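You operate a simulated robot arm through the tools that you are given. There is no shell and no other tool. Be economical: measure what you need, move in short steps, check, and stop when the job is done.

The job below is to be done with a simulated two-armed robot. You get a single attempt, and the scene is never put back.

Task
Void the payment, put the yellow token on the red tray, dock the reader.
Fine: one press of VOID; reader in its grey base; token from the tin, tin shut again.

It is judged by the outcome, as a careful person would: the job done as asked, and still so three seconds after it is handed in. It fails if anything else is knocked over, pushed out of place, dropped, spilled or broken.

Robot
Two 7-joint arms with fingered hands on one trunk, on a base that drives. Base frame: it is fixed to the floor where the robot stands at the start and does not move with it; the origin is under the middle of the robot, x ahead of it, y to its left, z up. Readings come in mm, rad, newtons and seconds.
The left shoulder is at the start at [200, 135, 920], the right one opposite. Places, roughly: green button [500, -100, 900]; green lid [500, -300, 900]; grey button [500, -100, 900]; inside of the red tray [500, -400, 800]; red button [500, -100, 900]. Payload 4 kg a hand.
The TCP of each hand is the grasp point between the finger pads, 25 mm short of the fingertips. In the tool frame z runs along the fingers and y along their closing line. The gripper opens to 88 mm. The gripper's body begins 29 mm behind the TCP. The gripper is a hand of 4 fingers: y runs from the thumb to the fingers, the wrist lies at [-13, -106, -174] in the tool frame.
Orientation is that of the tool frame in the base frame, as [roll, pitch, yaw] about the fixed x, y, z axes, in that order (R = Rz(yaw) Ry(pitch) Rx(roll)). With the fingers straight down and the wrist toward the robot, the tool's x, y and z point along [0, 1, 0], [1, 0, 0] and [0, 0, -1] of the base frame.

Tools
- The arms move only by the tool send_rows. It takes "left_rows", "right_rows" or both (then of equal length, played together; a hand with none holds still); each is text: rows parted by semicolons, each of 6 numbers parted by spaces: the shift along the tool's x, y, z in mm, then the turn, a rotation vector about the tool's x, y, z in rad. In form: x y z wx wy wz; .... A call has 1 to 20 rows; each row is the pose to reach, as a shift and turn from the pose commanded when the call began, along the tool's axes at that moment. A row lasts 0.2 s, in which the tool goes at most 50 mm and 0.15 rad; a call with a longer step from one row to the next is refused whole. A pose out of reach is approached as far as the arm can. The call stops where the force on the tool passes 50 N (or 10 N more than at its start, if that is more) or the arm is blocked; 0.2 s more then pass. In this call time passes only in rows, and 0.2 s behind the last. The reply holds the time, the measured pose of the TCP, the force on the tool along the base axes, the opening and the grip force, in the units named above and with some noise, with the torque about the TCP (base axes, N m) and any sound that the robot's microphone picked up.
- Cameras (640 x 400 px; columns grow to the right, rows downward): "scene" is now at [130.9, -46.2, 1532.1]; the picture's right is [-0.55, -0.83, 0.00], its down [-0.54, 0.36, -0.76] and it looks along [0.63, -0.42, -0.65] (base axes); focal length 264 px, centre (320, 200). "left" rides on the left gripper at [-64, -83, -98] in its tool frame; the picture's right is [-0.62, -0.37, 0.69], its down [0.71, -0.63, 0.30] and it looks along [0.32, 0.68, 0.65] (tool axes); focal length 265 px, centre (320, 200). "right" rides on the right gripper at [64, -84, -98] in its tool frame; the picture's right is [-0.62, 0.37, -0.69], its down [-0.71, -0.63, 0.30] and it looks along [-0.32, 0.68, 0.65] (tool axes); focal length 265 px, centre (320, 200).
- capture(camera): a new picture of that camera. It takes no simulated time.
- move_column(by): slides the trunk up (or, below 0, down) by that many mm; the arms and the scene camera ride with it, the base frame stays. It gives what a move gives, with no picture.
- drive_base(legs): drives the robot by 1 to 6 legs, each [ahead, left, turn to the left] in mm, mm and rad, along the robot's own axes; the way and the turn of a leg run together, so that a leg with both is an arc; at most 1500 mm and 3.142 rad a leg. The arms and the cameras ride along, it lands a little off, and it stops where it bumps. It gives what a move gives.
- move_fingers(index, middle, ring, thumb_bend, thumb_turn, hand): sets how far each is bent, from 0 (flat) to 1 (curled in); at 0.3 the hand is open as for a grip, at 0.7 the pads meet at the TCP. One left out holds its place. A second passes; each finger stops where it meets its share of the squeeze, and holds until it gets a number again. It is the only way to open and close the hand. It gives what a move gives, with no picture; readings hold the bend of each and the force on the fingers (four entries, about 0 where the hand has none), thumb and palm. thumb_turn goes from beside the hand (0) to across from the fingers (1), as for a grip.
- aim_head(pan, tilt): turns the head with the scene camera to pan (to the left, within 1.693 rad either way) and tilt (down, from -0.506 to 1.204), counted from straight ahead of the robot. It gives what a move gives.
- measure_at(camera, pixels): for up to 12 pixels [column, row] of the newest picture of that camera ("zoom" is the newest enlarged one), the place [x, y, z] in the base frame of the surface seen there, good to about 3 mm. It takes no simulated time.
- enlarge(camera, box): a new picture of the part [left, top, right, bottom] of that camera's present view, enlarged. It takes no simulated time.
- finish_job(): hands the job in; it is judged then, once.

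Go step by step. Measure first, check grasps and placings, and put right what went wrong. The budget is 80 turns and 58 pictures, counting those below and the enlarged ones. Unless the task says otherwise, let go and move clear before handing in, and close with one line.

The tools are called after "Call:" by a JSON object that holds its "name" and its "arguments". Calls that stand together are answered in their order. send_rows: Moves the arms, as the interface text tells. Its arguments: {"type":"object","properties":{"left_rows":{"type":"string"},"right_rows":{"type":"string"}},"required":[]} The other tools are called the same way: move_column (by) slides the trunk up or down; move_fingers (index, middle, ring, thumb_bend, thumb_turn, hand) moves the fingers one by one; drive_base (legs) drives the base; aim_head (pan, tilt) turns the head that bears the scene camera; capture (camera) takes a picture; measure_at (camera, pixels) gives the place of the surface under pixels of a picture; enlarge (camera, box) takes an enlarged picture of a part of a camera's view; finish_job () hands the job in.

At the start:

```text
time_s: 0.0
left_position: [662.6, -16.7, 1174.9]
left_ee_rot: [3.141, -0.001, 1.57]
left_force: [-0.5, -0.8, -0.3]
left_torque: [0.04, 0.0, 0.0]
left_gripper_width: 87.6
left_grasp_force: 0.0
left_shape: jaw
left_bend: [0.3, 0.3, 0.3, 0.3, 0.98]
left_finger forces: [0.0, 0.0, 0.0, 0.0, 0.0, 0.1]
right_position: [458.7, -470.1, 1252.6]
right_ee_rot: [3.14, 0.001, 1.572]
right_force: [0.9, -0.6, -0.5]
right_torque: [0.01, 0.01, -0.02]
right_gripper_width: 87.7
right_grasp_force: 0.1
right_shape: jaw
right_bend: [0.3, 0.3, 0.3, 0.3, 0.98]
right_finger forces: [0.0, 0.1, 0.0, 0.1, 0.0, 0.0]
trunk travel left (down, up): [-525.0, 245.0]
robot x, y, heading: [-1.8, 2.8, -0.001]
head pan, tilt: [-0.585, 0.707]
```

scene: 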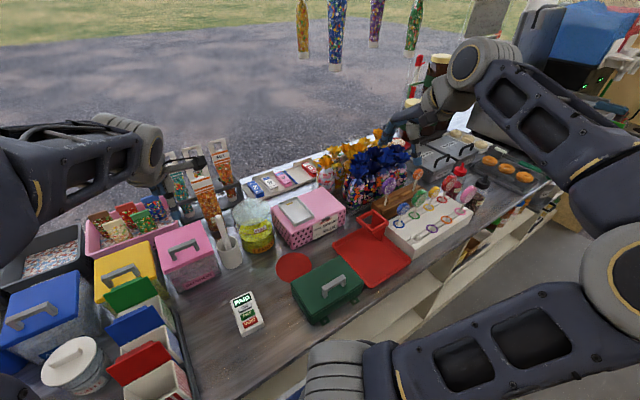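
right: 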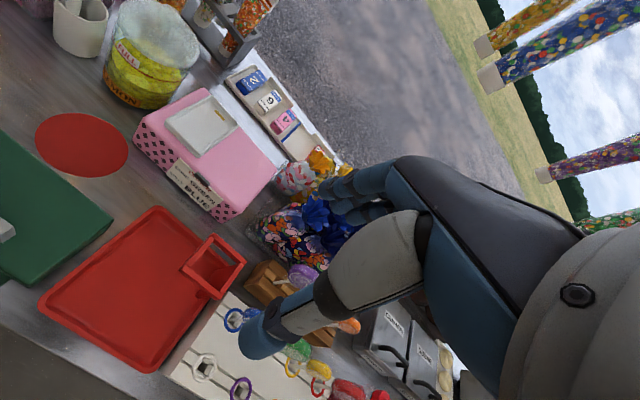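
left: 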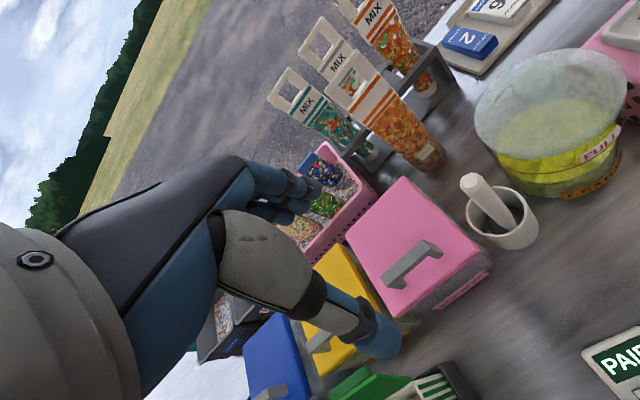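

The reader appears at scene (247,312), the green tin at (327,288) and the red tray at (372,258); I can't see the grey base yet. I'll enlarge those parts.

Call:
{"name": "enlarge", "arguments": {"camera": "scene", "box": [200, 220, 420, 358]}}

Call:
{"name": "enlarge", "arguments": {"camera": "scene", "box": [0, 180, 260, 400]}}

```text
2.90 times, centred on (310, 289) of scene
```

zoom: 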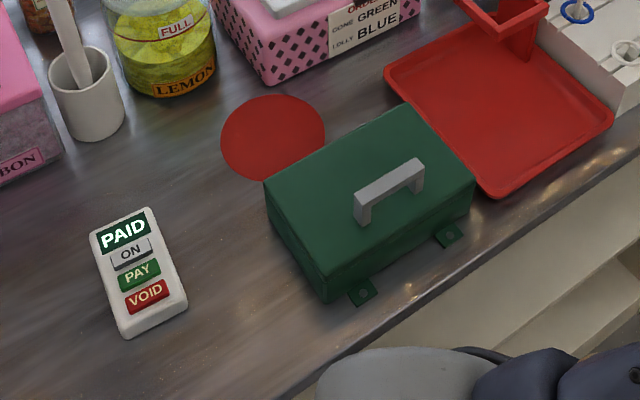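

```text
1.82 times, centred on (130, 290) of scene
```

zoom: 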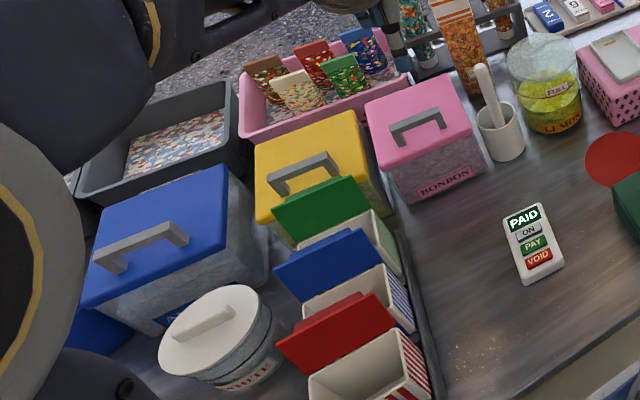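

The reader shows PAID with ON, PAY and VOID, and the green tin looks hinged at the near side. I still need the grey base, and there's a pale plate on the pink box at about (297,210).

Call:
{"name": "enlarge", "arguments": {"camera": "scene", "box": [230, 150, 390, 250]}}

Call:
{"name": "enlarge", "arguments": {"camera": "scene", "box": [370, 100, 580, 250]}}

Call:
{"name": "measure_at", "arguments": {"camera": "scene", "pixels": [[243, 299], [247, 312], [249, 322], [297, 210], [328, 285], [372, 265], [293, 266], [240, 340], [316, 322], [354, 304], [293, 284], [345, 262]]}}

```text
4.00 times, centred on (310, 200) of scene
```

zoom: 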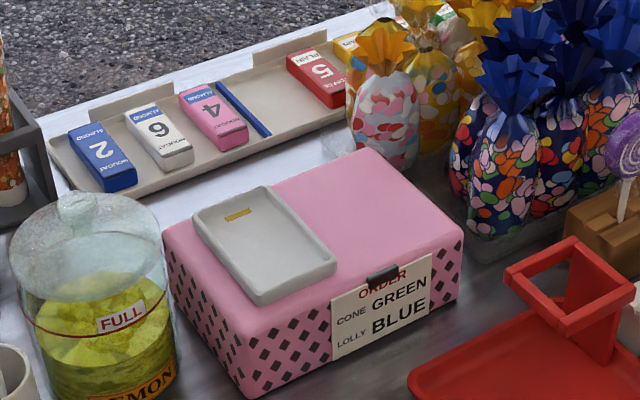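

```text
2.67 times, centred on (475, 175) of scene
```

zoom: 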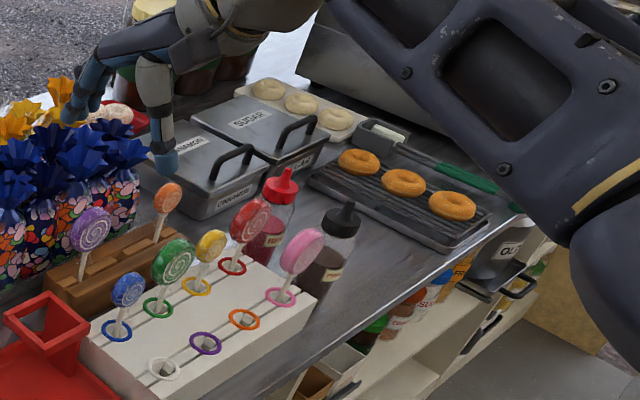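

```text
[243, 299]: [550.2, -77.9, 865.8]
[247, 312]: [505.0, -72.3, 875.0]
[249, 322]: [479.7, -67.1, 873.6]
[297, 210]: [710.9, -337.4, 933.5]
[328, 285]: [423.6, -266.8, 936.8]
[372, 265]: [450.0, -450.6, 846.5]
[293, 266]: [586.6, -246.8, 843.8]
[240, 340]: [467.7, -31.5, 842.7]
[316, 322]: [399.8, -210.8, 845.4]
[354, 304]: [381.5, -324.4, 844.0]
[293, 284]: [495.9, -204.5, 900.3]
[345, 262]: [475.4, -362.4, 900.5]
```

The grey base with a gold contact sits on the pink box at (297,210), z≈933, and everything else is a bit near for down-pointing hands. I want to back up about 180 mm, so I'll check the space behind first.

Call:
{"name": "aim_head", "arguments": {"pan": -1.69, "tilt": 0.9}}

Call:
{"name": "capture", "arguments": {"camera": "scene"}}

```text
time_s: 1.3
left_position: [663.8, -16.7, 1174.8]
left_ee_rot: [-3.14, 0.001, 1.571]
left_force: [0.0, 0.2, 0.1]
left_torque: [0.02, 0.01, 0.0]
left_gripper_width: 87.6
left_grasp_force: 0.0
left_shape: jaw
left_bend: [0.3, 0.3, 0.3, 0.3, 0.98]
left_finger forces: [0.0, 0.0, 0.1, 0.0, 0.0, 0.1]
right_position: [458.3, -470.5, 1252.0]
right_ee_rot: [3.141, 0.001, 1.571]
right_force: [0.4, 0.0, -0.7]
right_torque: [0.0, -0.04, 0.01]
right_gripper_width: 87.4
right_grasp_force: 0.0
right_shape: jaw
right_bend: [0.3, 0.3, 0.3, 0.3, 0.98]
right_finger forces: [0.1, 0.0, 0.0, 0.0, 0.1, 0.0]
trunk travel left (down, up): [-525.0, 245.0]
robot x, y, heading: [-0.3, -0.5, -0.005]
head pan, tilt: [-1.689, 0.901]
```

```text
50 pictures are left
```

scene: 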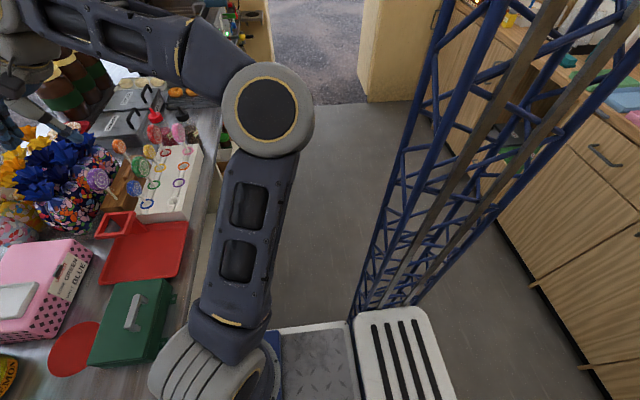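

There's floor room behind, with a cabinet at about (560,290). I'll measure its distance.

Call:
{"name": "measure_at", "arguments": {"camera": "scene", "pixels": [[560, 260], [600, 300], [400, 320], [440, 370], [580, 360]]}}

```text
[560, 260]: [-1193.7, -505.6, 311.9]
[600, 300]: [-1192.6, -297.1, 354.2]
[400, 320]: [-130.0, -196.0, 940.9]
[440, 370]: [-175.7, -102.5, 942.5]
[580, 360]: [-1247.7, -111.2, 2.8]
```

The cabinet is about 1.2 m behind, so I'll back up 180 mm and look at the work area again.

Call:
{"name": "drive_base", "arguments": {"legs": [[-180, 0, 0]]}}

Call:
{"name": "aim_head", "arguments": {"pan": -0.45, "tilt": 0.75}}

Call:
{"name": "capture", "arguments": {"camera": "scene"}}

```text
time_s: 2.9
left_position: [482.2, -18.9, 1174.7]
left_ee_rot: [-3.141, 0.001, 1.568]
left_force: [-0.2, 0.1, -0.1]
left_torque: [0.0, -0.02, -0.01]
left_gripper_width: 87.5
left_grasp_force: 0.1
left_shape: jaw
left_bend: [0.3, 0.3, 0.3, 0.3, 0.98]
left_finger forces: [0.0, 0.0, 0.0, 0.0, 0.1, 0.1]
right_position: [276.9, -471.4, 1252.7]
right_ee_rot: [-3.14, -0.001, 1.566]
right_force: [0.3, -0.1, 1.0]
right_torque: [-0.03, -0.01, 0.0]
right_gripper_width: 87.4
right_grasp_force: 0.0
right_shape: jaw
right_bend: [0.3, 0.3, 0.3, 0.3, 0.98]
right_finger forces: [0.1, 0.0, 0.0, 0.0, 0.0, 0.0]
trunk travel left (down, up): [-525.0, 245.0]
robot x, y, heading: [-180.6, -0.9, 0.0]
head pan, tilt: [-1.689, 0.901]
```

```text
time_s: 4.3
left_position: [480.9, -19.1, 1174.5]
left_ee_rot: [3.14, 0.0, 1.567]
left_force: [0.2, 0.3, -0.1]
left_torque: [0.0, 0.01, -0.02]
left_gripper_width: 87.7
left_grasp_force: 0.1
left_shape: jaw
left_bend: [0.3, 0.3, 0.3, 0.3, 0.98]
left_finger forces: [0.0, 0.0, 0.1, 0.0, 0.0, 0.0]
right_position: [277.1, -471.2, 1251.7]
right_ee_rot: [3.141, -0.002, 1.568]
right_force: [-0.4, -0.9, -0.1]
right_torque: [0.0, 0.02, 0.0]
right_gripper_width: 87.5
right_grasp_force: 0.1
right_shape: jaw
right_bend: [0.3, 0.3, 0.3, 0.3, 0.98]
right_finger forces: [0.0, 0.0, 0.0, 0.0, 0.1, 0.1]
trunk travel left (down, up): [-525.0, 245.0]
robot x, y, heading: [-182.9, -0.4, -0.004]
head pan, tilt: [-0.45, 0.75]
```

```text
49 pictures are left
```

scene: 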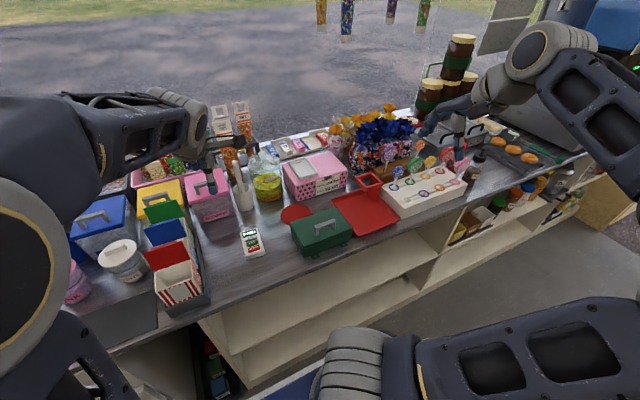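

Call:
{"name": "enlarge", "arguments": {"camera": "scene", "box": [276, 196, 372, 256]}}

Call:
{"name": "measure_at", "arguments": {"camera": "zoom", "pixels": [[100, 225], [345, 88], [512, 182], [270, 340], [273, 210], [388, 130], [330, 175], [220, 235], [410, 215], [395, 280], [465, 240], [150, 350]]}}

Call:
{"name": "enlarge", "arguments": {"camera": "scene", "box": [228, 221, 276, 261]}}

```text
6.67 times, centred on (324, 226) of scene
```

zoom: 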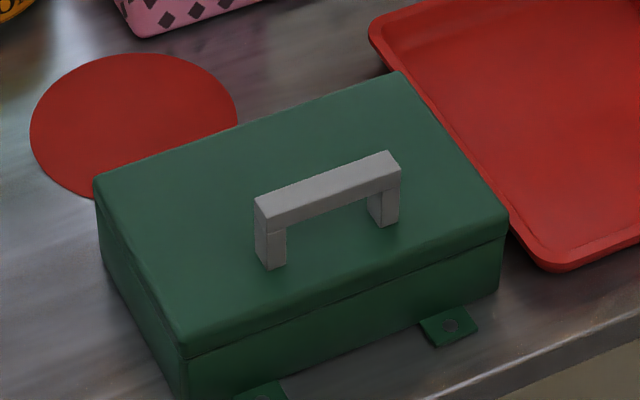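

```text
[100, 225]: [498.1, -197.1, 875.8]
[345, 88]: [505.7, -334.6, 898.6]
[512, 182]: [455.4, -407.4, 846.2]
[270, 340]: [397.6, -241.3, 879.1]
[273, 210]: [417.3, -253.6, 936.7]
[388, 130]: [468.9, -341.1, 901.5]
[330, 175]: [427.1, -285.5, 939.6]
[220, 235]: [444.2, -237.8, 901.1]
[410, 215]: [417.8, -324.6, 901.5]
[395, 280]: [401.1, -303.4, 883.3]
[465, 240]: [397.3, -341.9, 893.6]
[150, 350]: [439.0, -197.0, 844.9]
```

```text
10.00 times, centred on (252, 241) of scene
```

zoom: 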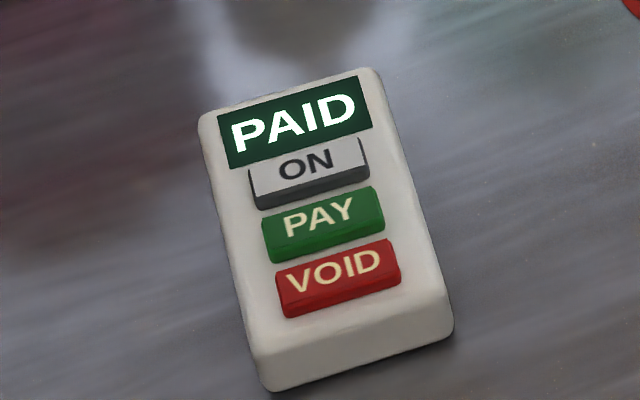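

The tin is screwed down with its handle near the front at x≈422 and z≈938, so the hinge is likely at the far side. Next I'll measure the reader from the zoom.

Call:
{"name": "measure_at", "arguments": {"camera": "zoom", "pixels": [[212, 120], [375, 75], [440, 305], [260, 345], [340, 262], [325, 215], [310, 165], [300, 130], [270, 385], [450, 340], [285, 290], [392, 262]]}}

Call:
{"name": "enlarge", "arguments": {"camera": "scene", "box": [276, 145, 356, 195]}}

Call:
{"name": "measure_at", "arguments": {"camera": "zoom", "pixels": [[85, 150], [170, 130], [230, 215], [120, 245], [160, 190], [200, 180], [130, 160], [100, 200], [215, 165], [340, 150]]}}

```text
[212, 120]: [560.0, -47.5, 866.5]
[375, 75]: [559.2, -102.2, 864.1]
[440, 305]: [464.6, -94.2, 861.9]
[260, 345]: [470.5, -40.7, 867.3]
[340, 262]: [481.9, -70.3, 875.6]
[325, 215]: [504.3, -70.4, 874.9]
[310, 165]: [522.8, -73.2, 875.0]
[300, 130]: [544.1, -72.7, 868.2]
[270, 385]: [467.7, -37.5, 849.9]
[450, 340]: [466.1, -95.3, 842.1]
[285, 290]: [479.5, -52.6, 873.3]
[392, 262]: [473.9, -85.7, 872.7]
```

```text
8.00 times, centred on (316, 170) of scene
```

zoom: 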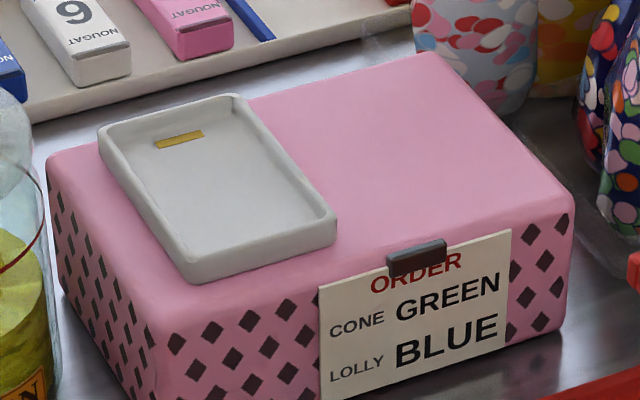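

```text
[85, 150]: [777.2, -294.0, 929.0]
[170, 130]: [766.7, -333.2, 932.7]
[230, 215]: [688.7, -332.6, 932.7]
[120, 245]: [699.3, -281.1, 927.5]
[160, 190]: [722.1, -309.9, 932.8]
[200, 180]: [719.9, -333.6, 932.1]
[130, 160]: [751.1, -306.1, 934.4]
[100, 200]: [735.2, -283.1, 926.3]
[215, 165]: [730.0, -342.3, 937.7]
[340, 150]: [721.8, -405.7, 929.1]
```

The reader measures about 98×56×25 mm, centred at (513,-71) and yawed about -5°, with VOID at (478,-70,875). The base on the pink box is around (735,-312). I'll shape the left hand, which is already overhead, into a single middle finger for pressing.

Call:
{"name": "move_fingers", "arguments": {"hand": "left", "index": 1, "ring": 1, "middle": 0.7, "thumb_bend": 0.1}}

Call:
{"name": "capture", "arguments": {"camera": "left"}}

Call:
{"name": "enlarge", "arguments": {"camera": "scene", "box": [150, 80, 310, 180]}}

```text
time_s: 5.3
left_position: [481.3, -20.2, 1174.6]
left_ee_rot: [-3.141, 0.001, 1.568]
left_force: [0.8, -0.9, -0.9]
left_torque: [-0.01, -0.02, -0.02]
left_gripper_width: 58.4
left_grasp_force: 0.0
left_shape: fingers
left_bend: [1.0, 0.7, 1.0, 0.1, 0.98]
left_finger forces: [0.0, 0.0, 0.1, 0.1, 0.1, 0.0]
right_position: [275.7, -470.5, 1252.7]
right_ee_rot: [-3.141, 0.001, 1.567]
right_force: [0.1, -0.8, 0.1]
right_torque: [0.02, -0.02, 0.0]
right_gripper_width: 87.5
right_grasp_force: 0.0
right_shape: jaw
right_bend: [0.3, 0.3, 0.3, 0.3, 0.98]
right_finger forces: [0.0, 0.0, 0.0, 0.0, 0.1, 0.0]
trunk travel left (down, up): [-525.0, 245.0]
robot x, y, heading: [-181.1, 5.5, -0.003]
head pan, tilt: [-0.45, 0.75]
```

```text
45 pictures are left
```

left: 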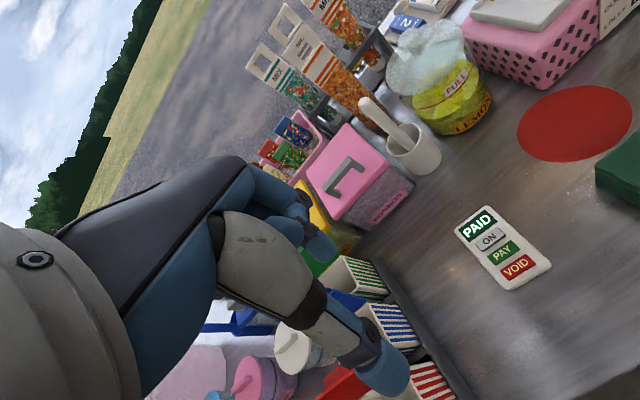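

```text
4.00 times, centred on (230, 130) of scene
```

zoom: 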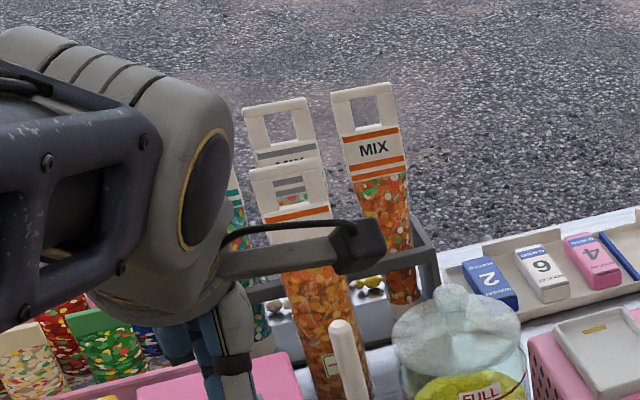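

The middle finger tip shows near left-camera (325,245) and the thumb tip near (390,385). I'll measure both for their offset from the TCP.

Call:
{"name": "measure_at", "arguments": {"camera": "left", "pixels": [[325, 245], [333, 252], [320, 258], [310, 240], [385, 390], [405, 370], [300, 205], [517, 266], [503, 251]]}}

Call:
{"name": "enlarge", "arguments": {"camera": "left", "box": [220, 140, 420, 400]}}

```text
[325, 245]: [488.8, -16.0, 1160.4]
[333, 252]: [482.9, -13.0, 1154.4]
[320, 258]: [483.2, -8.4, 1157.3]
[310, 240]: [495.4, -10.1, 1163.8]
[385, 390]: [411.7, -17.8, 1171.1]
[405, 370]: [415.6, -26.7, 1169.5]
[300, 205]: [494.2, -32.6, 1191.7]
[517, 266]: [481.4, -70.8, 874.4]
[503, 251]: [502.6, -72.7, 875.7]
```

```text
1.54 times, centred on (320, 270) of left
```

zoom: 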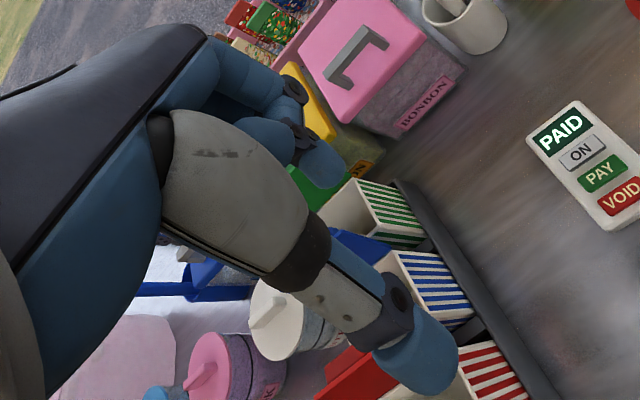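

The fingertip sits about 22 mm below the TCP and roughly under it. I'll move over VOID to TCP (475,-71,910).

Call:
{"name": "send_rows", "arguments": {"left_rows": "-45 -6 0 0 0 0; -51 -6 45 0 0 0; -51 -6 90 0 0 0; -51 -6 135 0 0 0; -51 -6 180 0 0 0; -51 -6 225 0 0 0; -51 -6 255 0 0 0; -51 -6 264 0 0 0; -51 -6 264 0 0 0"}}

Call:
{"name": "capture", "arguments": {"camera": "left"}}

Call:
{"name": "enlarge", "arguments": {"camera": "scene", "box": [200, 190, 300, 270]}}

```text
time_s: 7.3
left_position: [474.6, -70.2, 909.7]
left_ee_rot: [3.141, 0.0, 1.568]
left_force: [-0.2, -0.7, 0.5]
left_torque: [0.01, -0.01, 0.02]
left_gripper_width: 58.3
left_grasp_force: 0.0
left_shape: fingers
left_bend: [1.0, 0.7, 1.0, 0.1, 0.98]
left_finger forces: [0.0, 0.0, 0.0, 0.0, 0.1, 0.0]
right_position: [276.5, -470.8, 1252.2]
right_ee_rot: [-3.141, -0.001, 1.566]
right_force: [-0.2, -0.9, -0.7]
right_torque: [0.03, -0.01, 0.01]
right_gripper_width: 87.4
right_grasp_force: 0.1
right_shape: jaw
right_bend: [0.3, 0.3, 0.3, 0.3, 0.98]
right_finger forces: [0.1, 0.0, 0.0, 0.0, 0.0, 0.0]
trunk travel left (down, up): [-525.0, 245.0]
robot x, y, heading: [-178.4, -2.2, -0.002]
head pan, tilt: [-0.45, 0.75]
```

```text
42 pictures are left
```

left: 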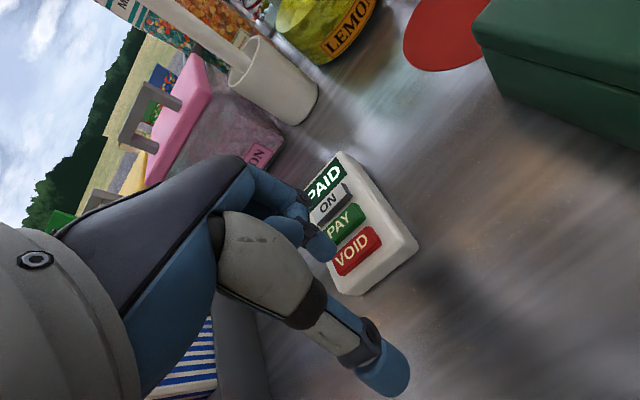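

```text
5.00 times, centred on (250, 230) of scene
```

zoom: 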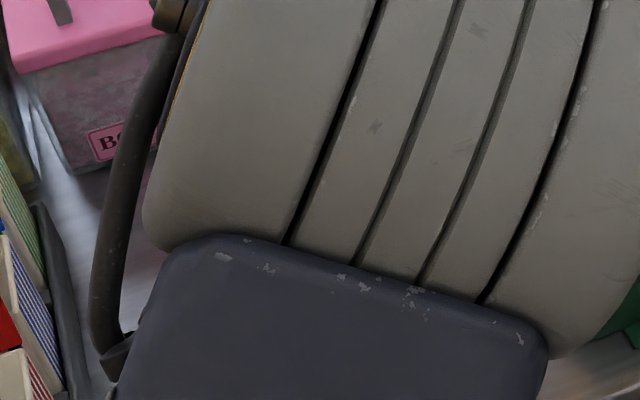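

VOID is at left-camera (357,252) with the tip just beside it at (325,245). I'll measure the tip again to get its lateral offset.

Call:
{"name": "measure_at", "arguments": {"camera": "left", "pixels": [[314, 226], [322, 232], [330, 240], [334, 248], [332, 256], [325, 261], [318, 256], [322, 246], [357, 252], [345, 222], [285, 235], [312, 240]]}}

Call:
{"name": "enlarge", "arguments": {"camera": "left", "box": [240, 180, 400, 300]}}

```text
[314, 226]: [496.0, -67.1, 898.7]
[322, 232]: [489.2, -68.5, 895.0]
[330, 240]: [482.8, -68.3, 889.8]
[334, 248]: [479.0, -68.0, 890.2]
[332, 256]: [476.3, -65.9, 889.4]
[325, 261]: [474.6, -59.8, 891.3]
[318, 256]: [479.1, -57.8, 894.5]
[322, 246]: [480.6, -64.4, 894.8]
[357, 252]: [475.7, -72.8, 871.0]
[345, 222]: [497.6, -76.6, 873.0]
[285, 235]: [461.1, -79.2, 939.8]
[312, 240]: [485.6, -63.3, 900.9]
```

```text
3.33 times, centred on (320, 240) of left
```

zoom: 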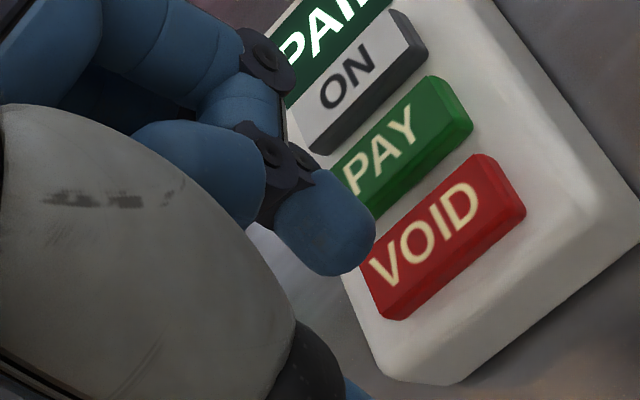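

The tip spans y≈-70..-55 with its bottom at z≈889, so I'll shift 8 mm toward -y and 7 mm back. Then I'll lower it close to the button.

Call:
{"name": "send_rows", "arguments": {"left_rows": "-8 -7 0 0 0 0; -8 -7 6 0 0 0; -8 -7 11 0 0 0; -8 -7 11 0 0 0"}}

Call:
{"name": "enlarge", "arguments": {"camera": "left", "box": [240, 180, 400, 300]}}

```text
time_s: 8.3
left_position: [467.7, -78.0, 899.9]
left_ee_rot: [3.141, 0.001, 1.565]
left_force: [0.3, -0.3, -0.6]
left_torque: [-0.01, 0.0, 0.0]
left_gripper_width: 58.4
left_grasp_force: 0.0
left_shape: fingers
left_bend: [1.0, 0.7, 1.0, 0.1, 0.98]
left_finger forces: [0.0, 0.0, 0.1, 0.0, 0.1, 0.0]
right_position: [276.8, -472.2, 1252.4]
right_ee_rot: [3.141, -0.001, 1.568]
right_force: [-0.3, -0.3, 0.4]
right_torque: [0.0, 0.0, 0.03]
right_gripper_width: 87.7
right_grasp_force: 0.0
right_shape: jaw
right_bend: [0.3, 0.3, 0.3, 0.3, 0.98]
right_finger forces: [0.1, 0.0, 0.0, 0.0, 0.1, 0.1]
trunk travel left (down, up): [-525.0, 245.0]
robot x, y, heading: [-180.5, 3.1, -0.009]
head pan, tilt: [-0.45, 0.75]
```

```text
3.33 times, centred on (320, 240) of left
```

zoom: 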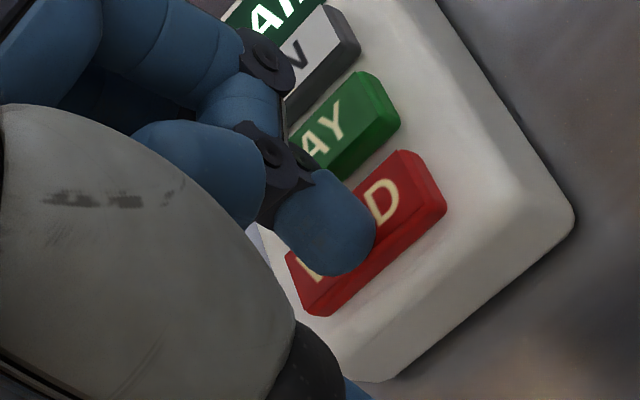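

The finger is right over VOID's middle. I'll descend in 1 mm steps to about 7 mm lower.

Call:
{"name": "send_rows", "arguments": {"left_rows": "0 0 3 0 0 0; 0 0 4 0 0 0; 0 0 5 0 0 0; 0 0 6 0 0 0; 0 0 7 0 0 0"}}

```text
time_s: 9.5
left_position: [468.9, -77.5, 893.5]
left_ee_rot: [3.139, 0.0, 1.567]
left_force: [3.3, 0.3, 5.1]
left_torque: [0.06, -0.11, -0.05]
left_gripper_width: 58.3
left_grasp_force: 2.8
left_shape: fingers
left_bend: [1.0, 0.71, 1.0, 0.1, 0.98]
left_finger forces: [0.0, 5.6, 0.0, 0.0, 0.0, 0.0]
right_position: [277.8, -471.2, 1252.3]
right_ee_rot: [3.141, -0.001, 1.569]
right_force: [0.3, -0.1, 0.1]
right_torque: [-0.02, 0.01, -0.03]
right_gripper_width: 87.6
right_grasp_force: 0.1
right_shape: jaw
right_bend: [0.3, 0.3, 0.3, 0.3, 0.98]
right_finger forces: [0.0, 0.0, 0.0, 0.1, 0.0, 0.0]
trunk travel left (down, up): [-525.0, 245.0]
robot x, y, heading: [-179.4, 2.4, -0.006]
head pan, tilt: [-0.45, 0.75]
heard: click
```

A click sounded with 5 N on the middle finger. I'll lift straight off and check the display.

Call:
{"name": "send_rows", "arguments": {"left_rows": "0 0 -5 0 0 0; 0 0 -20 0 0 0; 0 0 -60 0 0 0; 0 0 -110 0 0 0; 0 0 -160 0 0 0; 0 0 -200 0 0 0"}}

Call:
{"name": "capture", "arguments": {"camera": "left"}}

```text
time_s: 10.9
left_position: [467.1, -79.0, 1091.8]
left_ee_rot: [-3.141, 0.0, 1.567]
left_force: [0.8, 0.3, -0.6]
left_torque: [0.01, 0.0, 0.02]
left_gripper_width: 58.3
left_grasp_force: 0.1
left_shape: fingers
left_bend: [1.0, 0.7, 1.0, 0.1, 0.98]
left_finger forces: [0.1, 0.1, 0.1, 0.0, 0.0, 0.1]
right_position: [275.9, -472.2, 1252.4]
right_ee_rot: [-3.142, 0.001, 1.565]
right_force: [0.1, -0.7, -0.6]
right_torque: [0.07, 0.0, -0.02]
right_gripper_width: 87.5
right_grasp_force: 0.2
right_shape: jaw
right_bend: [0.3, 0.3, 0.3, 0.3, 0.98]
right_finger forces: [0.0, 0.1, 0.1, 0.0, 0.0, 0.0]
trunk travel left (down, up): [-525.0, 245.0]
robot x, y, heading: [-180.6, 0.0, -0.004]
head pan, tilt: [-0.45, 0.75]
```

```text
38 pictures are left
```

left: 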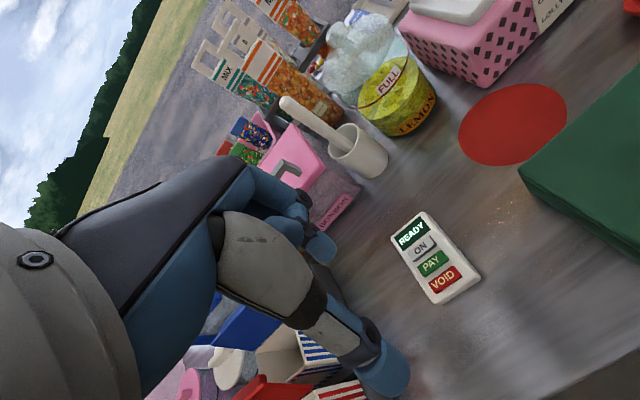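

The display now reads READY at (411,232), so the void worked. I'll clear the left arm to the left and turn the right hand 90° so its fingers straddle the reader's width.

Call:
{"name": "send_rows", "arguments": {"left_rows": "30 -5 -12 0 0 0; 60 -10 -24 0 0 0; 90 -15 -36 0 0 0; 120 -20 -48 0 0 0; 150 -25 -60 0 0 0; 180 -30 -72 0 0 0; 210 -35 -84 0 0 0; 240 -40 -96 0 0 0; 270 -45 -108 0 0 0; 300 -50 -120 0 0 0; 300 -50 -120 0 0 0", "right_rows": "10 20 5 0 0 -0.14; 25 45 10 0 0 -0.28; 42 68 20 0 0 -0.42; 60 90 30 0 0 -0.56; 78 112 40 0 0 -0.7; 96 134 52 0 0 -0.84; 114 156 64 0 0 -0.98; 132 178 76 0 0 -1.12; 150 200 88 0 0 -1.26; 165 215 96 0 0 -1.4; 171 223 102 0 0 -1.487"}}

Call:
{"name": "capture", "arguments": {"camera": "right"}}

Call:
{"name": "capture", "arguments": {"camera": "scene"}}

```text
time_s: 13.3
left_position: [419.5, 222.5, 1213.8]
left_ee_rot: [-3.141, 0.001, 1.567]
left_force: [-0.6, 0.5, 0.0]
left_torque: [-0.01, -0.03, -0.01]
left_gripper_width: 58.4
left_grasp_force: 0.2
left_shape: fingers
left_bend: [1.0, 0.7, 1.0, 0.1, 0.98]
left_finger forces: [0.0, 0.0, 0.1, 0.0, 0.0, 0.0]
right_position: [500.7, -300.3, 1149.8]
right_ee_rot: [-3.141, 0.0, 3.056]
right_force: [-0.2, 0.1, -0.2]
right_torque: [0.03, 0.02, 0.03]
right_gripper_width: 87.7
right_grasp_force: 0.1
right_shape: jaw
right_bend: [0.3, 0.3, 0.3, 0.3, 0.98]
right_finger forces: [0.1, 0.0, 0.1, 0.1, 0.0, 0.1]
trunk travel left (down, up): [-525.0, 245.0]
robot x, y, heading: [-182.1, 0.6, -0.003]
head pan, tilt: [-0.45, 0.75]
```

```text
37 pictures are left
```

right: 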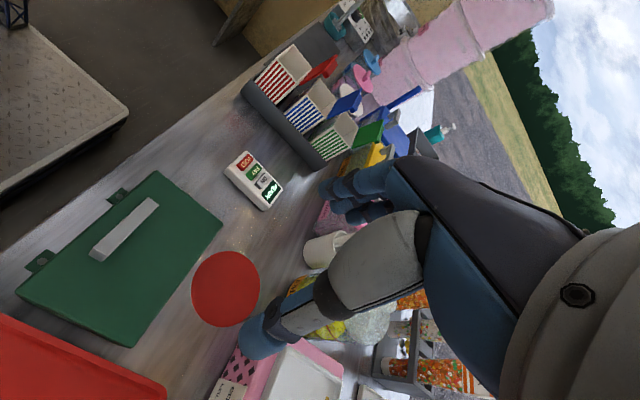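

```text
36 pictures are left
```

scene: 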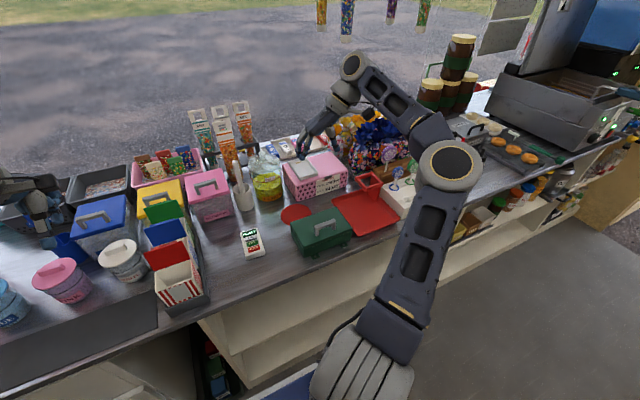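

The right hand is set at yaw 3.056 and the scene view is clear. I'll measure reader and base corners again for precision.

Call:
{"name": "enlarge", "arguments": {"camera": "scene", "box": [226, 222, 278, 262]}}

Call:
{"name": "measure_at", "arguments": {"camera": "zoom", "pixels": [[200, 120], [345, 85], [410, 305], [255, 345], [290, 220], [380, 190], [230, 240], [270, 100], [330, 325], [300, 180]]}}

Call:
{"name": "enlarge", "arguments": {"camera": "scene", "box": [280, 145, 330, 185]}}

```text
10.00 times, centred on (252, 242) of scene
```

zoom: 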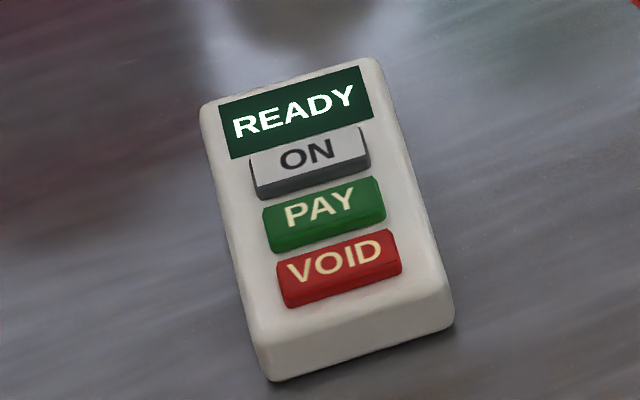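

```text
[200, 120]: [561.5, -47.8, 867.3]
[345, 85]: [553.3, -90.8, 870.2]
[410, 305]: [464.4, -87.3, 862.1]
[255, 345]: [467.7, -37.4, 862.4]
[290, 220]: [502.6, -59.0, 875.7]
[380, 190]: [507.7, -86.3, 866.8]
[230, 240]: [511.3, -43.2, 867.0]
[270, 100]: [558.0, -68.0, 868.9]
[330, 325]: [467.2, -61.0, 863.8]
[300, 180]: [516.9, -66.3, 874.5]
```

```text
10.00 times, centred on (305, 165) of scene
```

zoom: 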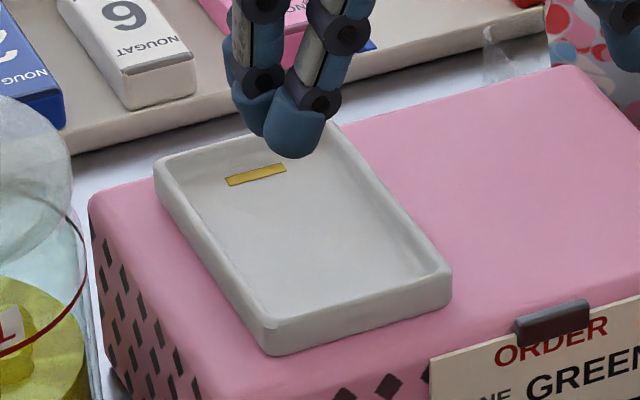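

The base lies open in zoom, with its contact at (255,175). I'll measure its rim and floor.

Call:
{"name": "measure_at", "arguments": {"camera": "zoom", "pixels": [[161, 165], [267, 330], [444, 268], [212, 245], [400, 205], [355, 298], [355, 285], [310, 220], [255, 175], [350, 145], [270, 310], [425, 258]]}}

```text
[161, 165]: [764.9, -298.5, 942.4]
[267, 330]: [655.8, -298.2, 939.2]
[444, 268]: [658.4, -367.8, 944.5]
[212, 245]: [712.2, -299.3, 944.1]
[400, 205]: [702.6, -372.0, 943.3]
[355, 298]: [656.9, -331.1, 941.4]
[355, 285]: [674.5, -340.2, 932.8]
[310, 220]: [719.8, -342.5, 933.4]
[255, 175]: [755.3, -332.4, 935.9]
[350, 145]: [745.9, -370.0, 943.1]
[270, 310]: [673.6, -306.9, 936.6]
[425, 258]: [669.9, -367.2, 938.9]
```

The base rim centre is about (711,-334.5), with the rim at z≈943, the floor at 933.5 and yaw≈0. The reader centre is (513.5,-71). I'll move the right hand above the reader.

Call:
{"name": "send_rows", "arguments": {"right_rows": "2 45 0 0 0 0; 4 90 20 0 0 0; 6 135 50 0 0 0; 7.3 180 85 0 0 0; 7.3 215 120 0 0 0; 7.3 229.3 160 0 0 0; 7.3 229.3 195 0 0 0; 7.3 229.3 225 0 0 0; 7.3 229.3 225 0 0 0"}}

Call:
{"name": "capture", "arguments": {"camera": "right"}}

Call:
{"name": "enlarge", "arguments": {"camera": "scene", "box": [200, 180, 320, 270]}}

```text
refused: row 3 steps farther than a row can; nothing moved
```

```text
33 pictures are left
```

right: 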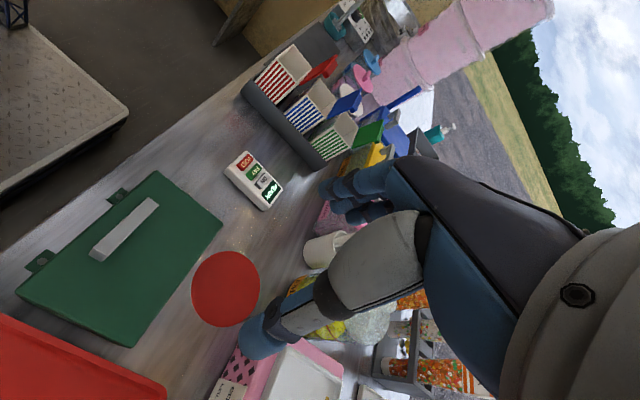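

```text
4.44 times, centred on (260, 225) of scene
```

zoom: 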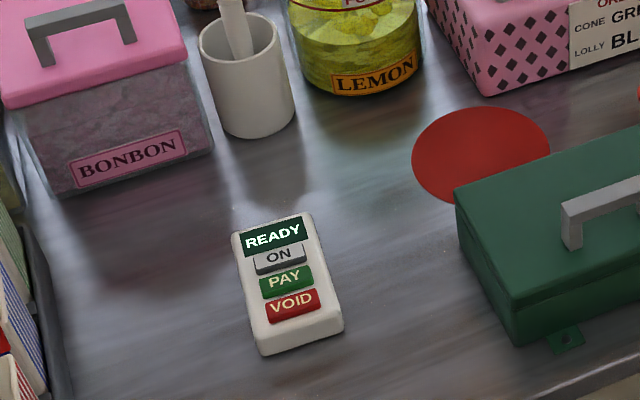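

The step was too long and the call was refused, so nothing moved. I'll resend with smaller steps.

Call:
{"name": "send_rows", "arguments": {"right_rows": "1 35 5 0 0 0; 2 70 15 0 0 0; 3 105 35 0 0 0; 4 140 60 0 0 0; 5 172 88 0 0 0; 6 200 118 0 0 0; 7.3 222 150 0 0 0; 7.3 229.3 185 0 0 0; 7.3 229.3 225 0 0 0; 7.3 229.3 225 0 0 0"}}

Call:
{"name": "capture", "arguments": {"camera": "right"}}

Call:
{"name": "enlarge", "arguments": {"camera": "scene", "box": [200, 180, 320, 270]}}

```text
time_s: 15.5
left_position: [419.4, 222.9, 1212.8]
left_ee_rot: [3.142, 0.0, 1.567]
left_force: [1.2, 0.6, -0.3]
left_torque: [0.0, -0.01, -0.01]
left_gripper_width: 58.5
left_grasp_force: 0.0
left_shape: fingers
left_bend: [1.0, 0.7, 1.0, 0.1, 0.98]
left_finger forces: [0.0, 0.1, 0.1, 0.0, 0.0, 0.1]
right_position: [497.4, -108.4, 938.8]
right_ee_rot: [3.141, 0.003, 3.053]
right_force: [-0.2, -0.4, 0.1]
right_torque: [0.02, -0.01, 0.0]
right_gripper_width: 88.0
right_grasp_force: 0.1
right_shape: jaw
right_bend: [0.3, 0.3, 0.3, 0.3, 0.98]
right_finger forces: [0.1, 0.1, 0.0, 0.0, 0.0, 0.0]
right hand out of reach, approached as far as the arm can: row 6, 7, 8, 9, 10
trunk travel left (down, up): [-525.0, 245.0]
robot x, y, heading: [-178.9, 1.4, -0.003]
head pan, tilt: [-0.45, 0.75]
```

```text
31 pictures are left
```

right: 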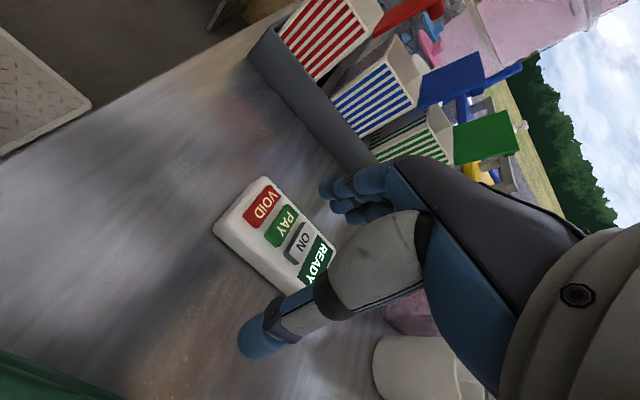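

```text
4.44 times, centred on (260, 225) of scene
```

zoom: 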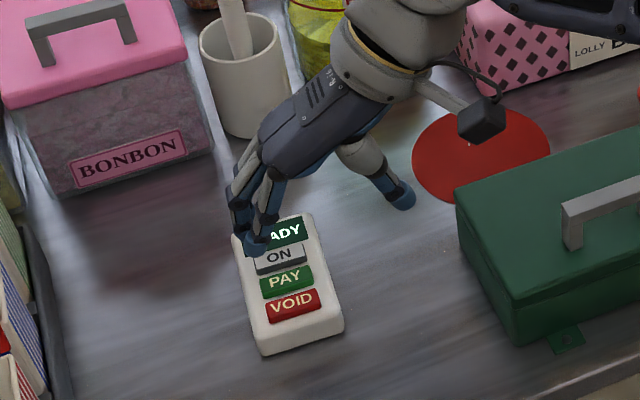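

The right hand stopped short at (497,-108,939) because it is out of reach across the body, so I'll need to strafe the robot left. Before that I'll check what stands to the left, including the tall pink thing at right-camera (480,40).

Call:
{"name": "send_rows", "arguments": {"right_rows": "0 0 -45 0 0 0; 0 0 -90 0 0 0; 0 0 -135 0 0 0; 0 0 -150 0 0 0"}}

Call:
{"name": "aim_head", "arguments": {"pan": 0.6, "tilt": 0.75}}

Call:
{"name": "capture", "arguments": {"camera": "scene"}}

```text
time_s: 16.5
left_position: [419.4, 222.9, 1211.5]
left_ee_rot: [-3.141, -0.002, 1.569]
left_force: [-0.2, 0.7, -0.6]
left_torque: [-0.04, -0.01, 0.03]
left_gripper_width: 58.4
left_grasp_force: 0.0
left_shape: fingers
left_bend: [1.0, 0.7, 1.0, 0.1, 0.98]
left_finger forces: [0.0, 0.0, 0.1, 0.0, 0.0, 0.0]
right_position: [504.0, -115.1, 1094.2]
right_ee_rot: [3.139, 0.003, 3.051]
right_force: [-0.4, 0.0, -0.4]
right_torque: [-0.02, -0.02, -0.06]
right_gripper_width: 87.9
right_grasp_force: 0.0
right_shape: jaw
right_bend: [0.3, 0.3, 0.3, 0.3, 0.98]
right_finger forces: [0.0, 0.1, 0.0, 0.0, 0.0, 0.1]
right hand out of reach, approached as far as the arm can: row 3, 4
trunk travel left (down, up): [-525.0, 245.0]
robot x, y, heading: [-181.9, 1.0, -0.006]
head pan, tilt: [-0.45, 0.75]
```

```text
time_s: 17.8
left_position: [418.9, 222.2, 1212.7]
left_ee_rot: [3.141, -0.001, 1.568]
left_force: [-0.7, 1.5, -0.1]
left_torque: [0.0, -0.05, -0.01]
left_gripper_width: 58.5
left_grasp_force: 0.0
left_shape: fingers
left_bend: [1.0, 0.7, 1.0, 0.1, 0.98]
left_finger forces: [0.0, 0.0, 0.0, 0.0, 0.1, 0.0]
right_position: [502.6, -115.0, 1093.3]
right_ee_rot: [3.14, 0.003, 3.049]
right_force: [-0.1, -0.1, 0.1]
right_torque: [0.02, 0.03, -0.02]
right_gripper_width: 87.9
right_grasp_force: 0.1
right_shape: jaw
right_bend: [0.3, 0.3, 0.3, 0.3, 0.98]
right_finger forces: [0.0, 0.2, 0.0, 0.0, 0.1, 0.0]
trunk travel left (down, up): [-525.0, 245.0]
robot x, y, heading: [-180.8, 4.2, -0.004]
head pan, tilt: [0.6, 0.75]
```

```text
29 pictures are left
```

scene: 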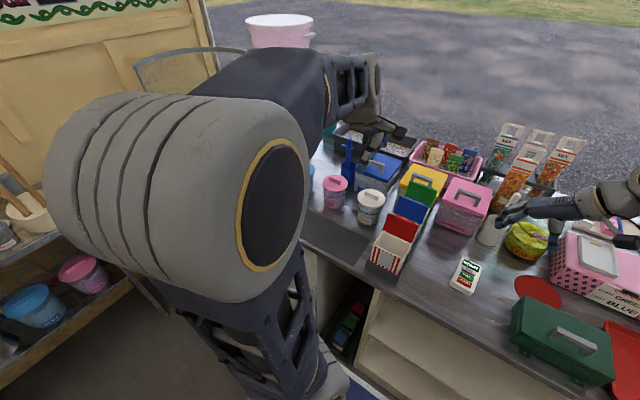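

The left has a shelf wall near the left elbow at (150,190). I'll measure the clearances to choose between strafing and turning.

Call:
{"name": "measure_at", "arguments": {"camera": "scene", "pixels": [[150, 190], [60, 190], [110, 60], [20, 240], [280, 30], [347, 165], [85, 265], [210, 70], [160, 60], [60, 220], [250, 330]]}}

```text
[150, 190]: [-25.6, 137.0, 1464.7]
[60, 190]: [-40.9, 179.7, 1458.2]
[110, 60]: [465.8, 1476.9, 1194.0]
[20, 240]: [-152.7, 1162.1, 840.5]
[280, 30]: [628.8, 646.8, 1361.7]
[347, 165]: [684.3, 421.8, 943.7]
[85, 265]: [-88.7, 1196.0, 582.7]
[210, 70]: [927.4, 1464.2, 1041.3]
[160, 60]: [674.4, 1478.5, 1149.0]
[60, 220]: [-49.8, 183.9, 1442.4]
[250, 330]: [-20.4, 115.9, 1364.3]
```

The shelf is over 1.1 m to the left, so strafing 150 mm left is safe. Then I'll check the pose.

Call:
{"name": "drive_base", "arguments": {"legs": [[0, 150, 0]]}}

Call:
{"name": "aim_head", "arguments": {"pan": -0.5, "tilt": 0.75}}

```text
time_s: 19.2
left_position: [419.9, 374.4, 1212.6]
left_ee_rot: [3.141, 0.0, 1.566]
left_force: [-0.1, 0.6, -0.7]
left_torque: [-0.02, -0.01, -0.01]
left_gripper_width: 58.3
left_grasp_force: 0.0
left_shape: fingers
left_bend: [1.0, 0.7, 1.0, 0.1, 0.98]
left_finger forces: [0.0, 0.0, 0.0, 0.1, 0.1, 0.0]
right_position: [502.5, 36.1, 1092.7]
right_ee_rot: [3.141, 0.003, 3.048]
right_force: [0.1, -1.2, 0.0]
right_torque: [0.0, 0.01, -0.02]
right_gripper_width: 87.9
right_grasp_force: 0.1
right_shape: jaw
right_bend: [0.3, 0.3, 0.3, 0.3, 0.98]
right_finger forces: [0.0, 0.0, 0.0, 0.0, 0.0, 0.0]
trunk travel left (down, up): [-525.0, 245.0]
robot x, y, heading: [-180.5, 152.1, -0.005]
head pan, tilt: [0.6, 0.75]
```

```text
time_s: 20.5
left_position: [420.4, 375.0, 1212.5]
left_ee_rot: [3.14, -0.001, 1.565]
left_force: [0.9, -0.7, 0.1]
left_torque: [-0.01, 0.01, -0.02]
left_gripper_width: 58.2
left_grasp_force: 0.1
left_shape: fingers
left_bend: [1.0, 0.7, 1.0, 0.1, 0.98]
left_finger forces: [0.0, 0.0, 0.1, 0.0, 0.1, 0.0]
right_position: [503.6, 36.2, 1093.6]
right_ee_rot: [3.141, 0.002, 3.049]
right_force: [-0.6, 0.6, 0.8]
right_torque: [-0.01, -0.01, -0.01]
right_gripper_width: 88.0
right_grasp_force: 0.1
right_shape: jaw
right_bend: [0.3, 0.3, 0.3, 0.3, 0.98]
right_finger forces: [0.0, 0.0, 0.0, 0.0, 0.0, 0.0]
trunk travel left (down, up): [-525.0, 245.0]
robot x, y, heading: [-178.4, 151.7, -0.007]
head pan, tilt: [-0.499, 0.75]
```

The pose is clear. Since the commanded pose may differ from the measured one after the reach limit, I'll make a partial move toward the reader and read it.

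Call:
{"name": "send_rows", "arguments": {"right_rows": "-5 -30 0 0 0 0; -10 -53 20 0 0 0; -10 -53 40 0 0 0; -10 -53 40 0 0 0"}}

```text
time_s: 21.5
left_position: [420.4, 374.7, 1212.8]
left_ee_rot: [-3.14, -0.002, 1.567]
left_force: [-0.1, 0.0, -0.4]
left_torque: [-0.01, 0.02, -0.02]
left_gripper_width: 58.4
left_grasp_force: 0.1
left_shape: fingers
left_bend: [1.0, 0.7, 1.0, 0.1, 0.98]
left_finger forces: [0.1, 0.1, 0.0, 0.0, 0.0, 0.0]
right_position: [508.8, -16.3, 1052.5]
right_ee_rot: [-3.141, 0.005, 3.048]
right_force: [0.0, -1.6, -0.1]
right_torque: [-0.01, 0.01, -0.04]
right_gripper_width: 87.8
right_grasp_force: 0.0
right_shape: jaw
right_bend: [0.3, 0.3, 0.3, 0.3, 0.98]
right_finger forces: [0.0, 0.0, 0.0, 0.0, 0.0, 0.0]
trunk travel left (down, up): [-525.0, 245.0]
robot x, y, heading: [-181.3, 150.7, -0.005]
head pan, tilt: [-0.499, 0.75]
```

Moves are tracking now. I'll go on to directly above the reader at z≈915.

Call:
{"name": "send_rows", "arguments": {"right_rows": "-5 -30 30 0 0 0; -9.8 -54.2 60 0 0 0; -9.8 -54.2 100 0 0 0; -9.8 -54.2 137 0 0 0; -9.8 -54.2 137 0 0 0"}}

Call:
{"name": "capture", "arguments": {"camera": "right"}}

Call:
{"name": "capture", "arguments": {"camera": "scene"}}

```text
time_s: 22.7
left_position: [420.4, 374.2, 1211.5]
left_ee_rot: [-3.141, 0.001, 1.566]
left_force: [-0.3, -0.3, 0.1]
left_torque: [0.02, -0.04, 0.02]
left_gripper_width: 58.3
left_grasp_force: 0.0
left_shape: fingers
left_bend: [1.0, 0.7, 1.0, 0.1, 0.98]
left_finger forces: [0.0, 0.0, 0.0, 0.0, 0.0, 0.1]
right_position: [513.7, -69.5, 917.6]
right_ee_rot: [-3.141, 0.002, 3.048]
right_force: [1.1, 0.7, -0.2]
right_torque: [0.02, 0.01, -0.01]
right_gripper_width: 87.8
right_grasp_force: 0.1
right_shape: jaw
right_bend: [0.3, 0.3, 0.3, 0.3, 0.98]
right_finger forces: [0.0, 0.1, 0.0, 0.0, 0.1, 0.0]
trunk travel left (down, up): [-525.0, 245.0]
robot x, y, heading: [-178.7, 153.7, -0.007]
head pan, tilt: [-0.499, 0.75]
```

```text
28 pictures are left
```

right: 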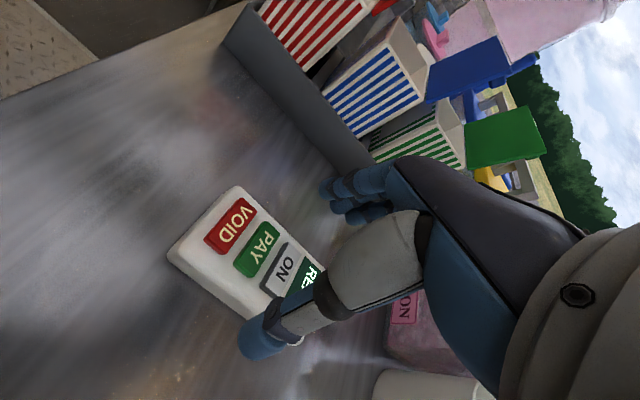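

```text
27 pictures are left
```

scene: 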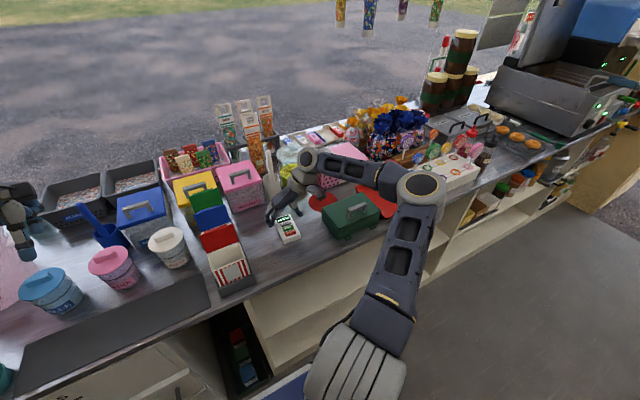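

The reader is centred between the fingers in the right view, around (262,255). I'll lower to TCP z≈876 and close.

Call:
{"name": "send_rows", "arguments": {"right_rows": "0 -1.5 15 0 0 0; 0 -1.5 30 0 0 0; 0 -1.5 38 0 0 0; 0 -1.5 41 0 0 0; 0 -1.5 41 0 0 0"}}

Call:
{"name": "enlarge", "arguments": {"camera": "right", "box": [160, 150, 420, 380]}}

Call:
{"name": "enlarge", "arguments": {"camera": "scene", "box": [240, 180, 330, 250]}}

```text
time_s: 23.9
left_position: [421.4, 375.9, 1212.2]
left_ee_rot: [3.141, 0.001, 1.564]
left_force: [-0.3, -0.5, 0.4]
left_torque: [0.02, 0.0, -0.03]
left_gripper_width: 58.4
left_grasp_force: 0.1
left_shape: fingers
left_bend: [1.0, 0.7, 1.0, 0.1, 0.98]
left_finger forces: [0.1, 0.1, 0.1, 0.0, 0.0, 0.1]
right_position: [513.2, -73.3, 875.8]
right_ee_rot: [3.14, 0.004, 3.049]
right_force: [-0.9, 0.8, 0.0]
right_torque: [-0.01, -0.04, 0.02]
right_gripper_width: 88.2
right_grasp_force: 0.0
right_shape: jaw
right_bend: [0.3, 0.3, 0.3, 0.3, 0.98]
right_finger forces: [0.0, 0.0, 0.0, 0.0, 0.1, 0.0]
trunk travel left (down, up): [-525.0, 245.0]
robot x, y, heading: [-178.9, 154.5, -0.005]
head pan, tilt: [-0.499, 0.75]
```

```text
1.74 times, centred on (290, 265) of right
```

zoom: 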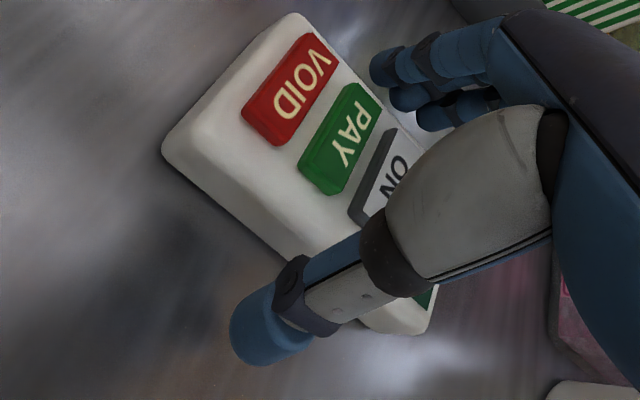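

```text
5.71 times, centred on (285, 215) of scene
```

zoom: 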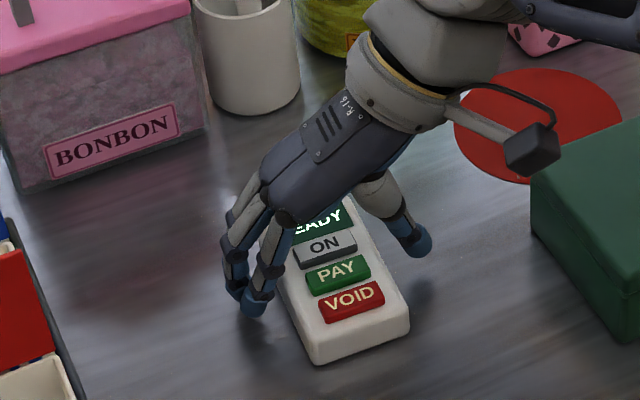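

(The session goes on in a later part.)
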